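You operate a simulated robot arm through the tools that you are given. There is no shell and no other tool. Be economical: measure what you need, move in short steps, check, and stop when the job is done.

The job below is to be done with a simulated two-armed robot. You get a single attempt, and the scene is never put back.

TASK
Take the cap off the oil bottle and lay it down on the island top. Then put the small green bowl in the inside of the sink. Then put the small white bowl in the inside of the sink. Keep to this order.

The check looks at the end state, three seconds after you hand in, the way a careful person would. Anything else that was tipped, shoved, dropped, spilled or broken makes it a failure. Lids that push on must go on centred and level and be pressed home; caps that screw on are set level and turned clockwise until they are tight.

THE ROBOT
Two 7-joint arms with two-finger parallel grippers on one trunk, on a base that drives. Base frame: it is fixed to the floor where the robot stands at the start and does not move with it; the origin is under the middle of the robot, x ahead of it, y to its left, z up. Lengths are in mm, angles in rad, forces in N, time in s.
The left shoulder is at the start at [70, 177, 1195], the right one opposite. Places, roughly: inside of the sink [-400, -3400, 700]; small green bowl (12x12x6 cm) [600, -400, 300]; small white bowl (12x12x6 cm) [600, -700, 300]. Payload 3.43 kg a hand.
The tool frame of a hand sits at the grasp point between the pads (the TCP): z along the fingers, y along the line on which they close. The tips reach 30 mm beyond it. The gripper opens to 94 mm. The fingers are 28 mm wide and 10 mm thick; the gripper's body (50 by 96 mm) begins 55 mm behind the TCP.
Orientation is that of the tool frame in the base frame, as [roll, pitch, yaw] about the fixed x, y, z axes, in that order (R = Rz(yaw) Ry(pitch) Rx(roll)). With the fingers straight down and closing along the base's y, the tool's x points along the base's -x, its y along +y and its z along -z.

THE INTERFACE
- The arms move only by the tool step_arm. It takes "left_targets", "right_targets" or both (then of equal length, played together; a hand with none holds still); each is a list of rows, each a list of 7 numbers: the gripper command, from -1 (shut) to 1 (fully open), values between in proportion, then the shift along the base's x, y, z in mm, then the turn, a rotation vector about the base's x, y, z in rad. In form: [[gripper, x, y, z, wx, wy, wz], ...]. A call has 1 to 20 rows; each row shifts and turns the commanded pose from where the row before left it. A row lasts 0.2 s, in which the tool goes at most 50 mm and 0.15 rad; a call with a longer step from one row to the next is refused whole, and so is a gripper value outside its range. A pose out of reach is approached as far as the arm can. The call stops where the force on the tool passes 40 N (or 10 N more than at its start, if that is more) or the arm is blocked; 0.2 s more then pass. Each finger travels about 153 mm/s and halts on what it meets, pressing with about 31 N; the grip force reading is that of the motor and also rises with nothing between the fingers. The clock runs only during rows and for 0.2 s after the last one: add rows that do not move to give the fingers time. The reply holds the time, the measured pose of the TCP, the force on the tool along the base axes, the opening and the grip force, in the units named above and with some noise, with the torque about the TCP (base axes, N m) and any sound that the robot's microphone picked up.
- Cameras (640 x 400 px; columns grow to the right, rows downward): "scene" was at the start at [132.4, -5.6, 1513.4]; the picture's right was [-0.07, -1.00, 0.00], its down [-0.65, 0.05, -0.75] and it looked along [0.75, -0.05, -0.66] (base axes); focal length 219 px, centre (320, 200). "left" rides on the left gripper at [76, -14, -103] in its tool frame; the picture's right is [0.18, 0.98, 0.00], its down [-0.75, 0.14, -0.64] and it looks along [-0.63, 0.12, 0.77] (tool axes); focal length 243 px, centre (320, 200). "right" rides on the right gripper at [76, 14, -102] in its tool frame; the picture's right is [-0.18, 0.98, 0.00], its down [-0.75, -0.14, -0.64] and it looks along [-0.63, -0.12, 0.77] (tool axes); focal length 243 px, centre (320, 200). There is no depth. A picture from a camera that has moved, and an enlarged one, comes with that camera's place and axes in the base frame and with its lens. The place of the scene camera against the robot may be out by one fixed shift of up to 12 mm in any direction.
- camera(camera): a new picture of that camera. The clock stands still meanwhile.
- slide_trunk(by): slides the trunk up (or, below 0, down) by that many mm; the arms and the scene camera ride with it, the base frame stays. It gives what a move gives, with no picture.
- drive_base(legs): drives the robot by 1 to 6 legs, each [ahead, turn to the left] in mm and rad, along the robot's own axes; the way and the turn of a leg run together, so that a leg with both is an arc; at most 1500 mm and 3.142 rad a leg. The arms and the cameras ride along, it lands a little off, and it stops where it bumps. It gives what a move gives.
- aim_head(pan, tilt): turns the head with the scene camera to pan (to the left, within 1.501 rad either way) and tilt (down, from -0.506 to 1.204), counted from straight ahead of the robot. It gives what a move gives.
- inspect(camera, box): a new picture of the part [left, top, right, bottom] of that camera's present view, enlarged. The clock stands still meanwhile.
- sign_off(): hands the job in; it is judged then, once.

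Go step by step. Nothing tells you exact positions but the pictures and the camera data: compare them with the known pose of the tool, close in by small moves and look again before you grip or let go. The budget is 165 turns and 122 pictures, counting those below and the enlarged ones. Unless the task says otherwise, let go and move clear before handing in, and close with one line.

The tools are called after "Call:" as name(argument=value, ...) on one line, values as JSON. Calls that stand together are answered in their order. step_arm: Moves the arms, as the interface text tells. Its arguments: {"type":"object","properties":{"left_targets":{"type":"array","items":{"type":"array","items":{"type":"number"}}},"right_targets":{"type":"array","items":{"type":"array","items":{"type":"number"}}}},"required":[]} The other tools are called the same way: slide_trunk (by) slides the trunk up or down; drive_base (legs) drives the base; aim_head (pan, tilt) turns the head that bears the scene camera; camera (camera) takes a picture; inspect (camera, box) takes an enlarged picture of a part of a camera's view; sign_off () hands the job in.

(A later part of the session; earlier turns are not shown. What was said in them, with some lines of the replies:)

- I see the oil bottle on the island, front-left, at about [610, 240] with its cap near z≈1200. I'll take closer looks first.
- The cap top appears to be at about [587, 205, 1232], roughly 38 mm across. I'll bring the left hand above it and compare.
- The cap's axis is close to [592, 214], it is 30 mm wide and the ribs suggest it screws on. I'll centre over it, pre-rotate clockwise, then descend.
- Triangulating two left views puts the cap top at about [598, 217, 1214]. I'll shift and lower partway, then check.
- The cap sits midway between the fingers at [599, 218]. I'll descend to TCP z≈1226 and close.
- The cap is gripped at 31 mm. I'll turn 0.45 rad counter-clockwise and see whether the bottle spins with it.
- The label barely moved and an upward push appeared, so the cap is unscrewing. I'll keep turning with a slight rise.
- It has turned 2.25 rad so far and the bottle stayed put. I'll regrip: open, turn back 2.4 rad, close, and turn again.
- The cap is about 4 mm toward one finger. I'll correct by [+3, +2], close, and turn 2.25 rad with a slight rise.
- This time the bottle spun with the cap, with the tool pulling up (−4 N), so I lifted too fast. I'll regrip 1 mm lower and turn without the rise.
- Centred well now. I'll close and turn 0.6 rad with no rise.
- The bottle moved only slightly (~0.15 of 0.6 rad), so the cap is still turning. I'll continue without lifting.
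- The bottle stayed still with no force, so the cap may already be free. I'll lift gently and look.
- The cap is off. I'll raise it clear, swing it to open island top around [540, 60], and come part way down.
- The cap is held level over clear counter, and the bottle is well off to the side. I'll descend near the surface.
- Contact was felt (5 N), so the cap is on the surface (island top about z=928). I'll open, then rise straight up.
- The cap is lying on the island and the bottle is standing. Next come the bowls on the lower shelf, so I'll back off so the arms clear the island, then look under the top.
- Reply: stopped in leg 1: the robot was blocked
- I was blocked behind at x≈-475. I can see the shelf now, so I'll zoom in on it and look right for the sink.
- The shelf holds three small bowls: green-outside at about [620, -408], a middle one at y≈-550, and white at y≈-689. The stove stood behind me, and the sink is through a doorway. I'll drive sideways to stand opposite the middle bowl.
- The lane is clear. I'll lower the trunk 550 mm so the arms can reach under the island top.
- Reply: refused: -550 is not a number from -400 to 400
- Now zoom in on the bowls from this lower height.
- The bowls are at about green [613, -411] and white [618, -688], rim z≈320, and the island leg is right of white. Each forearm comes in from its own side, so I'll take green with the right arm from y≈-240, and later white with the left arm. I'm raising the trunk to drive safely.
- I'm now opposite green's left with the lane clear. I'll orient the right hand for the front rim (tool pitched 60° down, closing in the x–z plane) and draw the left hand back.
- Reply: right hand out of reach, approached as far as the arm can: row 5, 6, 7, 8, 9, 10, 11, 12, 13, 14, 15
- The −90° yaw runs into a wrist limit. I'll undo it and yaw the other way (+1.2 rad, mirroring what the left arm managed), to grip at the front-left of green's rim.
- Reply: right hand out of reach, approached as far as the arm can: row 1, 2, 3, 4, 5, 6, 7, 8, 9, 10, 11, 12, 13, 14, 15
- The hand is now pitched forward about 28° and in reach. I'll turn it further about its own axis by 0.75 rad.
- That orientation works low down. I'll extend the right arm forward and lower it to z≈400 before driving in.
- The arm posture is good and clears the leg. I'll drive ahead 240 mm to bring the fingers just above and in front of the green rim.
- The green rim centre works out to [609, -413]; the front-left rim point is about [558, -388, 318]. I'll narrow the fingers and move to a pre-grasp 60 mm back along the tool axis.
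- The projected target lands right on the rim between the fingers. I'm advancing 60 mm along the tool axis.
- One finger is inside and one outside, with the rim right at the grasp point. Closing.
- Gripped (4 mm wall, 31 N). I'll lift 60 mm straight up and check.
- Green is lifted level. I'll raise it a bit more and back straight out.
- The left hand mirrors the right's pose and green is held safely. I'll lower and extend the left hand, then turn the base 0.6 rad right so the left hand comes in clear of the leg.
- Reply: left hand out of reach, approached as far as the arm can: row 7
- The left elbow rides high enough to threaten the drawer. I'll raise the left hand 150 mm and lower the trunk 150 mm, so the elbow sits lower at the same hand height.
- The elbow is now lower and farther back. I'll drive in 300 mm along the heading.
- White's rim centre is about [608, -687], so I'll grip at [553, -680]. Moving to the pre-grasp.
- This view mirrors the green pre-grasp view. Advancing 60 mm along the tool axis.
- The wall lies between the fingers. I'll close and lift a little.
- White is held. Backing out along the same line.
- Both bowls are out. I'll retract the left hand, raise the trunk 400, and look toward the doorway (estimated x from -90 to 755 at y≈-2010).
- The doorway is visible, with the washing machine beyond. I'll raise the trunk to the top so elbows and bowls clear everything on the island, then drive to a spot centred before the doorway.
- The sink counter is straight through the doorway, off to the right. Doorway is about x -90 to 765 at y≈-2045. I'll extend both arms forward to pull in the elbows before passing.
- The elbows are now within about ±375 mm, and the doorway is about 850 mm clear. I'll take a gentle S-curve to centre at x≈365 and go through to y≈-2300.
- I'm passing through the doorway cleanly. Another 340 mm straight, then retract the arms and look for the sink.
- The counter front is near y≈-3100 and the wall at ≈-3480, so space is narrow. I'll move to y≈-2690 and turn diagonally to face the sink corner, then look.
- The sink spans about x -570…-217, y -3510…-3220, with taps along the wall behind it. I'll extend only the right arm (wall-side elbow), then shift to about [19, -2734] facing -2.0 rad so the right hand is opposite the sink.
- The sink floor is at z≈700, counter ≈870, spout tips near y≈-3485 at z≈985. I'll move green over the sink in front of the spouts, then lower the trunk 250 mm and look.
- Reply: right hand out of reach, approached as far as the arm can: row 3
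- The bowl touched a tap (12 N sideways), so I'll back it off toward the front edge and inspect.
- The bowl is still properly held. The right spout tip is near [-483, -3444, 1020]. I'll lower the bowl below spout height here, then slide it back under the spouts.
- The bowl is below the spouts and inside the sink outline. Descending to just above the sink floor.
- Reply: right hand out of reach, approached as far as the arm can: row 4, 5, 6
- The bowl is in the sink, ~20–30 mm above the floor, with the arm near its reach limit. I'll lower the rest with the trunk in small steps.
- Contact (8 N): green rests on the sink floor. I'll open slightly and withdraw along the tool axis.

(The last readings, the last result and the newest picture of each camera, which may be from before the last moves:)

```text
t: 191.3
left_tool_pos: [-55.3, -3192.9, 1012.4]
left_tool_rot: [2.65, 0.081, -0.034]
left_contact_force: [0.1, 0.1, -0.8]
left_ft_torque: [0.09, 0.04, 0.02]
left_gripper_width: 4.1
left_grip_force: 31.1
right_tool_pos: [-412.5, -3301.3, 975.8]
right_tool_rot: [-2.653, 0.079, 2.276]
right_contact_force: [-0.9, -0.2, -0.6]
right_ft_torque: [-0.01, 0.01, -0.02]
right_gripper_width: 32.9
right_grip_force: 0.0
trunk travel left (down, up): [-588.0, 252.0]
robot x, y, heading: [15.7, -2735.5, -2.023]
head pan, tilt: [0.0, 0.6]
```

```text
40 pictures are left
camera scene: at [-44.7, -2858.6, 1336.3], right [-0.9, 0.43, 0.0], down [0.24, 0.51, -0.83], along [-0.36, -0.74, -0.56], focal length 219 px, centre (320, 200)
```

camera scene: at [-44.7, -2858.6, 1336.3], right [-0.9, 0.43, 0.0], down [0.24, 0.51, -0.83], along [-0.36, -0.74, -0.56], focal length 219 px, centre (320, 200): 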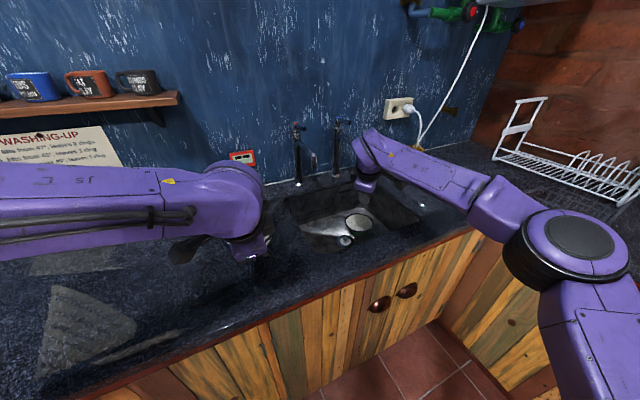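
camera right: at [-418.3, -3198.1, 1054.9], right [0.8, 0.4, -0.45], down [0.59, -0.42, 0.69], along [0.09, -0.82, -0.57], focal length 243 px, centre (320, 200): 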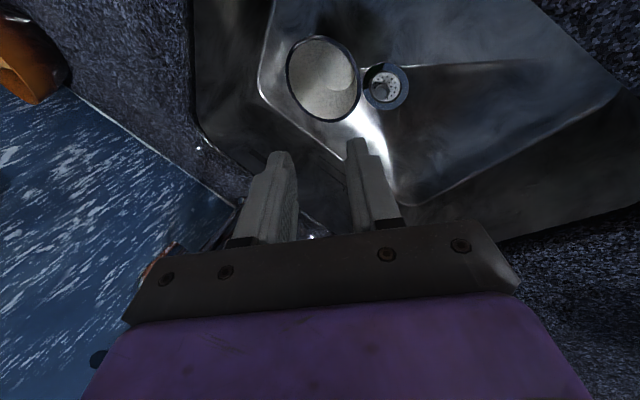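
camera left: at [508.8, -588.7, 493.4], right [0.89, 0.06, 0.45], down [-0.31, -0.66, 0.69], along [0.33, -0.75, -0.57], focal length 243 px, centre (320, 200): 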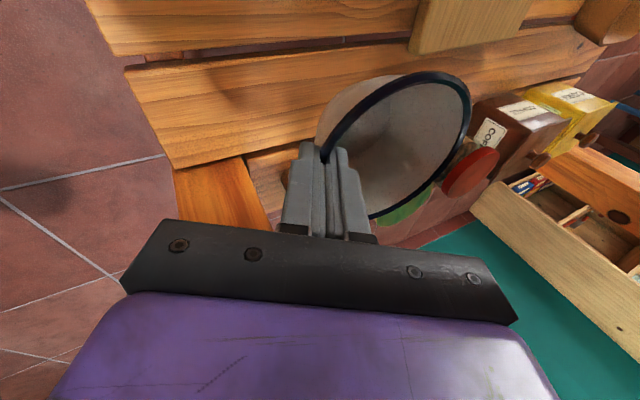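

Green sits upright in the right part of the sink at about [-480, -3397]. For white I'll retract the right hand, turn the base further right so the left shoulder comes nearer, and raise the trunk 100.

Call:
step_arm(right_targets=[[-0.3, 10, 30, 20, 0, 0, 0], [-0.3, 18, 36, 20, 0, 0, 0], [-0.3, 18, 36, 20, 0, 0, 0], [-0.3, 18, 36, 20, 0, 0, 0], [-0.3, 18, 36, 20, 0, 0, 0], [-0.3, 0, 0, 0, 0, 0, 0]])

Call:
slide_trunk(by=100)

Call:
drive_base(legs=[[0, -0.58]])

Call:
camera(camera="scene")

```text
t: 192.8
left_tool_pos: [-55.2, -3194.6, 1011.7]
left_tool_rot: [2.651, 0.078, -0.034]
left_contact_force: [-0.4, -0.5, -1.1]
left_ft_torque: [0.07, 0.0, 0.03]
left_gripper_width: 4.1
left_grip_force: 30.4
right_tool_pos: [-329.5, -3128.2, 1071.8]
right_tool_rot: [-2.65, 0.079, 2.278]
right_contact_force: [0.3, -0.4, 0.6]
right_ft_torque: [0.01, 0.01, -0.02]
right_gripper_width: 33.0
right_grip_force: 0.0
trunk travel left (down, up): [-588.0, 252.0]
robot x, y, heading: [16.0, -2734.8, -2.021]
head pan, tilt: [0.0, 0.6]
```

```text
t: 194.1
left_tool_pos: [-54.7, -3194.1, 1111.6]
left_tool_rot: [2.649, 0.078, -0.034]
left_contact_force: [0.0, -0.1, -1.8]
left_ft_torque: [0.08, -0.01, -0.03]
left_gripper_width: 4.2
left_grip_force: 31.2
right_tool_pos: [-330.7, -3128.9, 1171.4]
right_tool_rot: [-2.652, 0.08, 2.278]
right_contact_force: [-0.3, 0.7, -0.4]
right_ft_torque: [0.03, -0.01, -0.01]
right_gripper_width: 32.9
right_grip_force: 0.0
trunk travel left (down, up): [-688.0, 152.0]
robot x, y, heading: [18.9, -2733.7, -2.02]
head pan, tilt: [0.0, 0.6]
```

```text
t: 196.1
left_tool_pos: [-294.0, -3079.3, 1112.0]
left_tool_rot: [2.651, 0.08, -0.613]
left_contact_force: [0.5, -0.6, -2.1]
left_ft_torque: [0.06, -0.05, 0.0]
left_gripper_width: 4.2
left_grip_force: 30.7
right_tool_pos: [-487.4, -2874.4, 1173.3]
right_tool_rot: [-2.652, 0.078, 1.699]
right_contact_force: [1.0, -0.1, -0.2]
right_ft_torque: [0.04, -0.01, -0.02]
right_gripper_width: 32.8
right_grip_force: 0.0
trunk travel left (down, up): [-688.0, 152.0]
robot x, y, heading: [15.6, -2736.5, -2.6]
head pan, tilt: [0.0, 0.6]
```

```text
39 pictures are left
camera scene: at [-103.7, -2806.2, 1436.3], right [-0.52, 0.86, 0.0], down [0.48, 0.29, -0.82], along [-0.71, -0.43, -0.57], focal length 219 px, centre (320, 200)
```

scene: 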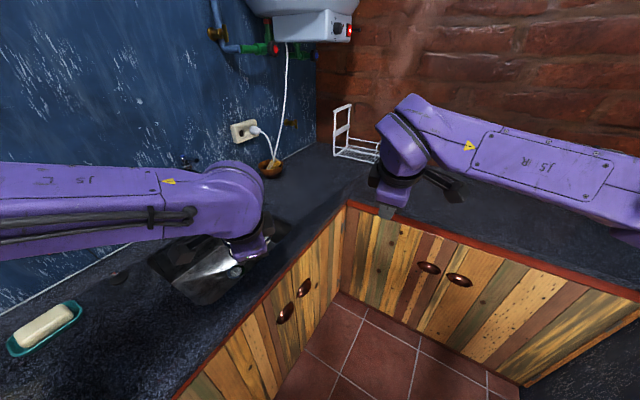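

Positions are as planned. Now I'll yaw the left hand +1.03 rad so it faces straight at the wall, and lower to TCP z≈975.

Call:
step_arm(left_targets=[[-1, 0, 0, 0, 0, 0, 0.147], [-1, 0, 0, 0, 0, 0, 0.147], [-1, 0, 0, 0, 0, 0, 0.147], [-1, 0, 0, 0, 0, 0, 0.147], [-1, 0, 0, 0, 0, 0, 0.147], [-1, 0, 0, 0, 0, 0, 0.147], [-1, 0, 0, 0, 0, 0, 0.147], [-1, 0, 0, 0, 0, 0, 0]])

Call:
camera(camera="left")

Call:
camera(camera="scene")

```text
t: 197.9
left_tool_pos: [-295.8, -3079.1, 1112.0]
left_tool_rot: [2.652, 0.079, 0.415]
left_contact_force: [0.8, 0.1, -1.5]
left_ft_torque: [0.08, 0.03, 0.01]
left_gripper_width: 3.9
left_grip_force: 31.4
right_tool_pos: [-488.4, -2874.1, 1171.4]
right_tool_rot: [-2.653, 0.079, 1.697]
right_contact_force: [-0.6, 0.3, -0.2]
right_ft_torque: [-0.01, -0.01, -0.01]
right_gripper_width: 33.0
right_grip_force: 0.1
trunk travel left (down, up): [-688.0, 152.0]
robot x, y, heading: [16.5, -2734.4, -2.598]
head pan, tilt: [0.0, 0.6]
```

```text
38 pictures are left
camera left: at [-244.2, -2990.6, 1188.6], right [0.55, -0.7, 0.45], down [-0.71, -0.12, 0.69], along [-0.43, -0.7, -0.57], focal length 243 px, centre (320, 200)
```

left: 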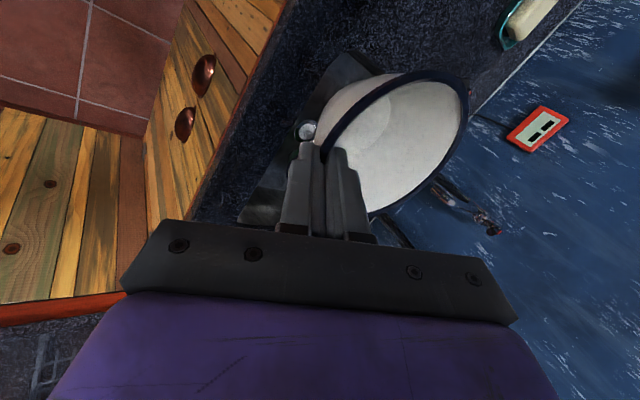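

```text
37 pictures are left
camera scene: at [-103.5, -2806.3, 1436.3], right [-0.52, 0.86, 0.0], down [0.48, 0.29, -0.82], along [-0.71, -0.43, -0.57], focal length 219 px, centre (320, 200)
```

scene: 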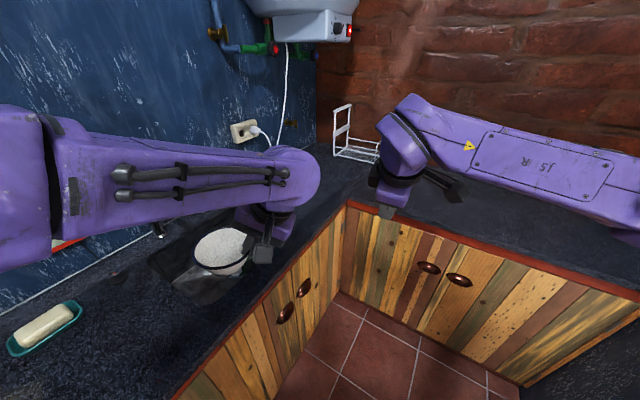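

Orientation is right. I'll move over the sink and down to below spout height, then back under the spouts.

Call:
step_arm(left_targets=[[-1, -12, -30, -34, 0, 0, 0], [-1, -12, -30, -34, 0, 0, 0], [-1, -12, -30, -34, 0, 0, 0], [-1, -12, -30, -34, 0, 0, 0], [-1, 0, -28, 0, 0, 0, 0], [-1, 0, -28, 0, 0, 0, 0], [-1, 0, -28, 0, 0, 0, 0], [-1, 0, 0, 0, 0, 0, 0]])

Call:
camera(camera="left")

Call:
camera(camera="scene")

```text
t: 199.7
left_tool_pos: [-343.4, -3283.2, 976.7]
left_tool_rot: [2.649, 0.077, 0.414]
left_contact_force: [-0.3, -0.3, -0.5]
left_ft_torque: [0.07, 0.06, 0.0]
left_gripper_width: 4.1
left_grip_force: 31.4
right_tool_pos: [-488.5, -2874.0, 1171.3]
right_tool_rot: [-2.651, 0.078, 1.697]
right_contact_force: [-0.4, 0.7, -0.4]
right_ft_torque: [0.01, 0.01, 0.02]
right_gripper_width: 33.0
right_grip_force: 0.1
trunk travel left (down, up): [-688.0, 152.0]
robot x, y, heading: [16.5, -2734.0, -2.598]
head pan, tilt: [0.0, 0.6]
```

```text
36 pictures are left
camera left: at [-292.2, -3194.0, 1054.2], right [0.55, -0.7, 0.45], down [-0.71, -0.12, 0.69], along [-0.43, -0.7, -0.57], focal length 243 px, centre (320, 200)
```

left: 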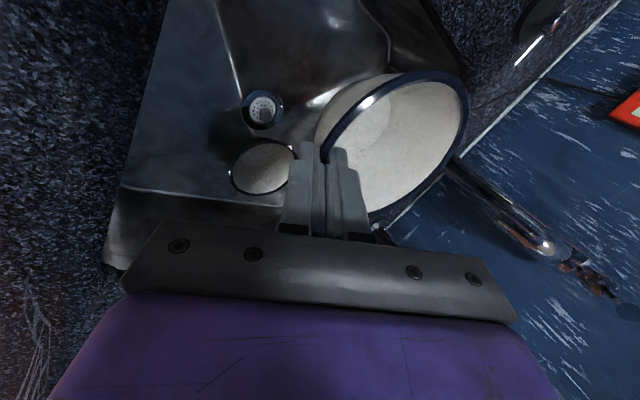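

```text
35 pictures are left
camera scene: at [-103.5, -2805.1, 1436.4], right [-0.52, 0.86, 0.0], down [0.48, 0.29, -0.83], along [-0.71, -0.43, -0.56], focal length 219 px, centre (320, 200)
```

scene: 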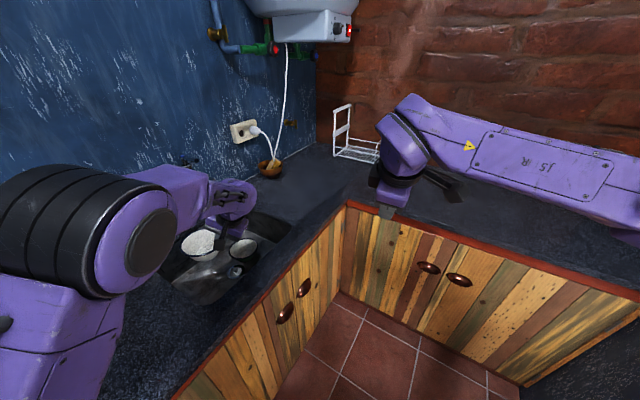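

White is well placed relative to green (gap ≈35 mm expected). Slide back under the spouts and descend.

Call:
step_arm(left_targets=[[-1, 0, 0, -20, 0, 0, 0], [-1, 0, -26, 0, 0, 0, 0], [-1, 0, -26, 0, 0, 0, 0], [-1, 0, -26, 0, 0, 0, 0], [-1, 0, 0, -28, 0, 0, 0], [-1, 0, 0, -28, 0, 0, 0], [-1, 0, 0, -28, 0, 0, 0], [-1, 0, 0, -28, 0, 0, 0], [-1, 0, 0, -28, 0, 0, 0], [-1, 0, 0, -20, 0, 0, 0], [-1, 0, 0, 0, 0, 0, 0]])

Call:
camera(camera="left")

Call:
camera(camera="scene")

```text
t: 202.1
left_tool_pos: [-343.1, -3359.9, 796.4]
left_tool_rot: [2.652, 0.08, 0.414]
left_contact_force: [0.0, -1.1, -1.3]
left_ft_torque: [0.08, 0.05, -0.02]
left_gripper_width: 4.1
left_grip_force: 31.4
right_tool_pos: [-488.7, -2873.3, 1171.6]
right_tool_rot: [-2.652, 0.079, 1.699]
right_contact_force: [0.6, 0.9, -0.4]
right_ft_torque: [-0.03, 0.0, 0.01]
right_gripper_width: 32.8
right_grip_force: 0.1
trunk travel left (down, up): [-688.0, 152.0]
robot x, y, heading: [17.0, -2734.7, -2.602]
head pan, tilt: [0.0, 0.6]
```

```text
34 pictures are left
camera left: at [-292.7, -3271.9, 873.0], right [0.55, -0.7, 0.45], down [-0.71, -0.12, 0.69], along [-0.43, -0.7, -0.57], focal length 243 px, centre (320, 200)
```

left: 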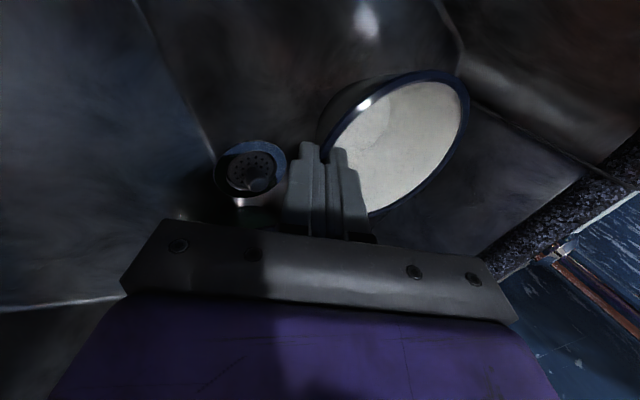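

```text
33 pictures are left
camera scene: at [-103.7, -2805.8, 1436.3], right [-0.52, 0.86, 0.0], down [0.48, 0.29, -0.83], along [-0.71, -0.43, -0.56], focal length 219 px, centre (320, 200)
```

scene: 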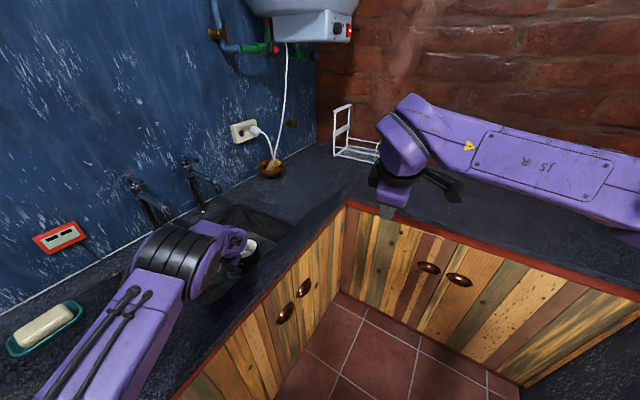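

Clear of green. Lowering the last 40 mm in small steps until contact.

Call:
step_arm(left_targets=[[-1, 0, 0, -14, 0, 0, 0], [-1, 0, 0, -10, 0, 0, 0], [-1, 0, 0, -5, 0, 0, 0], [-1, 0, 0, -3, 0, 0, 0], [-1, 0, 0, 0, 0, 0, 0]])

```text
t: 203.3
left_tool_pos: [-343.5, -3361.9, 764.2]
left_tool_rot: [2.649, 0.079, 0.414]
left_contact_force: [-0.5, 0.3, -0.5]
left_ft_torque: [0.11, 0.02, -0.01]
left_gripper_width: 3.7
left_grip_force: 30.9
right_tool_pos: [-489.4, -2873.5, 1172.1]
right_tool_rot: [-2.649, 0.079, 1.697]
right_contact_force: [-0.2, -0.4, 0.1]
right_ft_torque: [0.0, 0.0, -0.01]
right_gripper_width: 32.7
right_grip_force: 0.1
trunk travel left (down, up): [-688.0, 152.0]
robot x, y, heading: [16.2, -2733.5, -2.6]
head pan, tilt: [0.0, 0.6]
```

Call:
step_arm(left_targets=[[-1, 0, 0, -3, 0, 0, 0], [-1, 0, 0, -2, 0, 0, 0], [-1, 0, 0, 0, 0, 0, 0]])

Call:
camera(camera="left")

```text
t: 204.1
left_tool_pos: [-343.5, -3361.6, 760.4]
left_tool_rot: [2.647, 0.081, 0.412]
left_contact_force: [-2.2, -2.1, 10.8]
left_ft_torque: [-0.45, -0.05, -0.08]
left_gripper_width: 4.0
left_grip_force: 31.4
right_tool_pos: [-488.5, -2872.7, 1172.7]
right_tool_rot: [-2.649, 0.08, 1.698]
right_contact_force: [0.6, -0.6, 0.0]
right_ft_torque: [-0.01, 0.01, 0.01]
right_gripper_width: 32.8
right_grip_force: 0.1
trunk travel left (down, up): [-688.0, 152.0]
robot x, y, heading: [16.8, -2736.3, -2.601]
head pan, tilt: [0.0, 0.6]
```

```text
32 pictures are left
camera left: at [-292.5, -3272.3, 838.1], right [0.55, -0.7, 0.45], down [-0.71, -0.12, 0.69], along [-0.44, -0.7, -0.57], focal length 243 px, centre (320, 200)
```

left: 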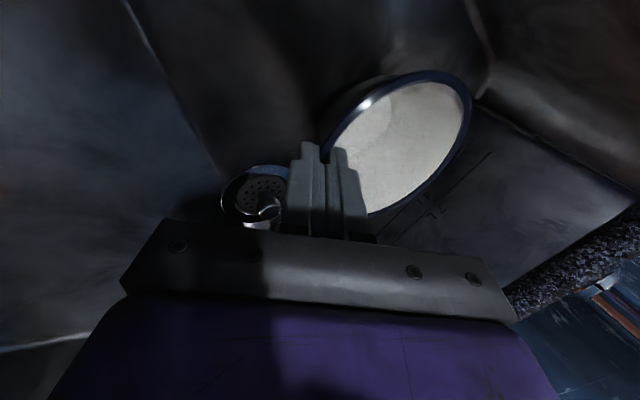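

White rests on the floor (11 N). Release and withdraw along the tool axis, then straight up.

Call:
step_arm(left_targets=[[-0.6, 0, 0, 0, 0, 0, 0], [-0.3, 0, 0, 0, 0, 0, 0], [-0.3, 0, 0, 0, 0, 0, 0], [-0.3, -1.9, 6.9, 13.2, 0, 0, 0], [-0.3, -1.9, 6.9, 13.2, 0, 0, 0], [-0.3, -1.9, 6.9, 13.2, 0, 0, 0], [-0.3, -1.9, 4, 18, 0, 0, 0], [-0.3, 0, 0, 25, 0, 0, 0], [-0.3, 0, 0, 30, 0, 0, 0], [-0.3, 0, 0, 30, 0, 0, 0], [-0.3, 0, 5, 30, 0, 0, 0], [-0.3, 0, 5, 30, 0, 0, 0], [-0.3, 0, 15, 20, 0, 0, 0], [-0.3, 0, 25, 10, 0, 0, 0], [-0.3, 0, 25, 10, 0, 0, 0], [-0.3, 0, 0, 0, 0, 0, 0]])

Call:
camera(camera="left")

Call:
camera(camera="scene")

```text
t: 207.5
left_tool_pos: [-345.7, -3268.2, 996.6]
left_tool_rot: [2.665, 0.07, 0.434]
left_contact_force: [0.7, 0.1, 0.9]
left_ft_torque: [0.0, 0.02, 0.0]
left_gripper_width: 33.2
left_grip_force: 0.0
right_tool_pos: [-489.8, -2874.0, 1171.9]
right_tool_rot: [-2.651, 0.078, 1.699]
right_contact_force: [0.2, 0.1, 0.5]
right_ft_torque: [0.04, -0.01, -0.01]
right_gripper_width: 32.8
right_grip_force: 0.1
trunk travel left (down, up): [-688.0, 152.0]
robot x, y, heading: [19.8, -2733.4, -2.6]
head pan, tilt: [0.0, 0.6]
```

```text
31 pictures are left
camera left: at [-297.3, -3179.5, 1075.2], right [0.56, -0.7, 0.44], down [-0.71, -0.14, 0.69], along [-0.42, -0.7, -0.58], focal length 243 px, centre (320, 200)
```

left: 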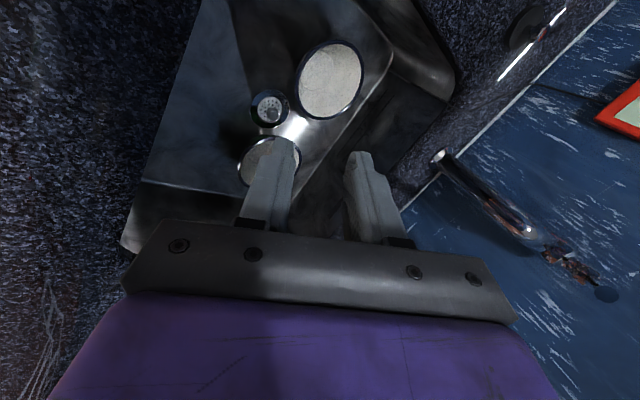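

```text
30 pictures are left
camera scene: at [-104.0, -2806.4, 1436.2], right [-0.52, 0.86, 0.0], down [0.48, 0.29, -0.82], along [-0.71, -0.43, -0.57], focal length 219 px, centre (320, 200)
```

scene: 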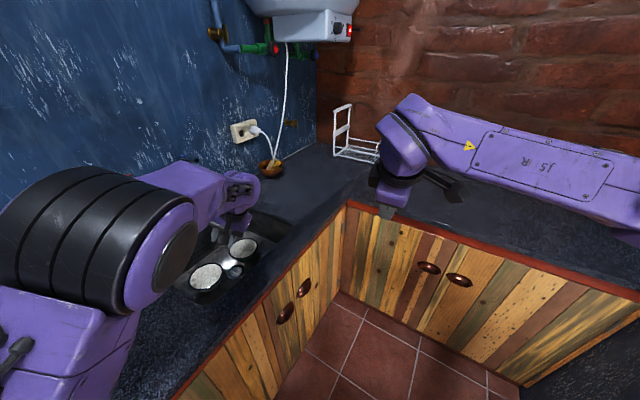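

Both bowls stand upright in the sink. I'll move the left hand fully clear and take a last close look.

Call:
step_arm(left_targets=[[-0.3, 0, 20, 30, 0, 0, 0], [-0.3, 0, 30, 30, 0, 0, 0], [-0.3, 0, 30, 30, 0, 0, 0], [-0.3, 0, 30, 20, 0, 0, 0], [-0.3, 0, 30, 0, 0, 0, 0], [-0.3, 0, 0, 0, 0, 0, 0]])

Call:
inspect(camera="left", box=[100, 0, 640, 300])

Call:
inspect(camera="scene", box=[120, 150, 320, 310])

```text
t: 208.9
left_tool_pos: [-348.4, -3129.4, 1115.1]
left_tool_rot: [2.685, 0.082, 0.434]
left_contact_force: [-0.4, -0.4, 1.3]
left_ft_torque: [0.02, 0.01, -0.02]
left_gripper_width: 32.9
left_grip_force: 0.1
right_tool_pos: [-490.0, -2874.8, 1171.5]
right_tool_rot: [-2.652, 0.078, 1.698]
right_contact_force: [-0.8, 0.2, -0.5]
right_ft_torque: [-0.02, 0.0, 0.0]
right_gripper_width: 32.9
right_grip_force: 0.0
trunk travel left (down, up): [-688.0, 152.0]
robot x, y, heading: [16.6, -2735.6, -2.603]
head pan, tilt: [0.0, 0.6]
```

```text
1.19 times, centred on (370, 150) of left
camera zoom: at [-298.3, -3042.8, 1193.5], right [0.57, -0.71, 0.42], down [-0.7, -0.15, 0.7], along [-0.43, -0.69, -0.58], focal length 288 px, centre (261, 259)
```

zoom: 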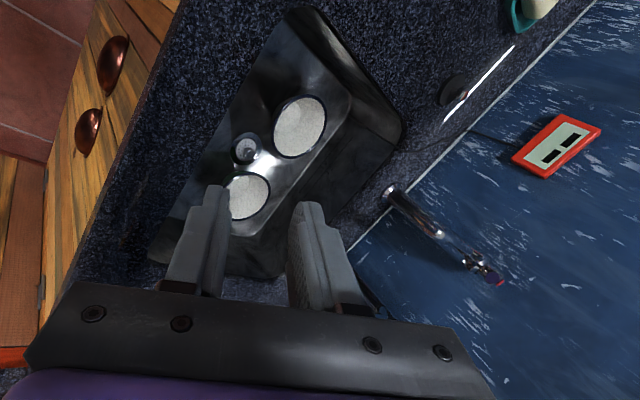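

```text
2.50 times, centred on (220, 230) of scene
camera zoom: at [-104.0, -2806.4, 1436.2], right [-0.52, 0.86, 0.0], down [0.48, 0.29, -0.82], along [-0.71, -0.43, -0.57], focal length 547 px, centre (570, 125)
```

zoom: 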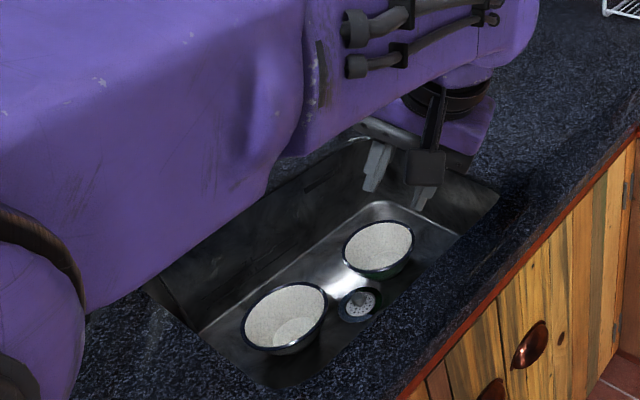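

Both bowls stand level and separate in the sink. The cap lies on the island top beside the upright bottle, and both hands are empty and clear, so I'm handing in.

Call:
sign_off()

```text
The job is handed in.
```

The oil bottle's cap is off and lying on the island top. The small green bowl went into the sink first, then the small white bowl, and both stand upright there. While I was lowering it, the green bowl touched a tap at about 12 N; I saw no damage or movement to the bowl or the tap.
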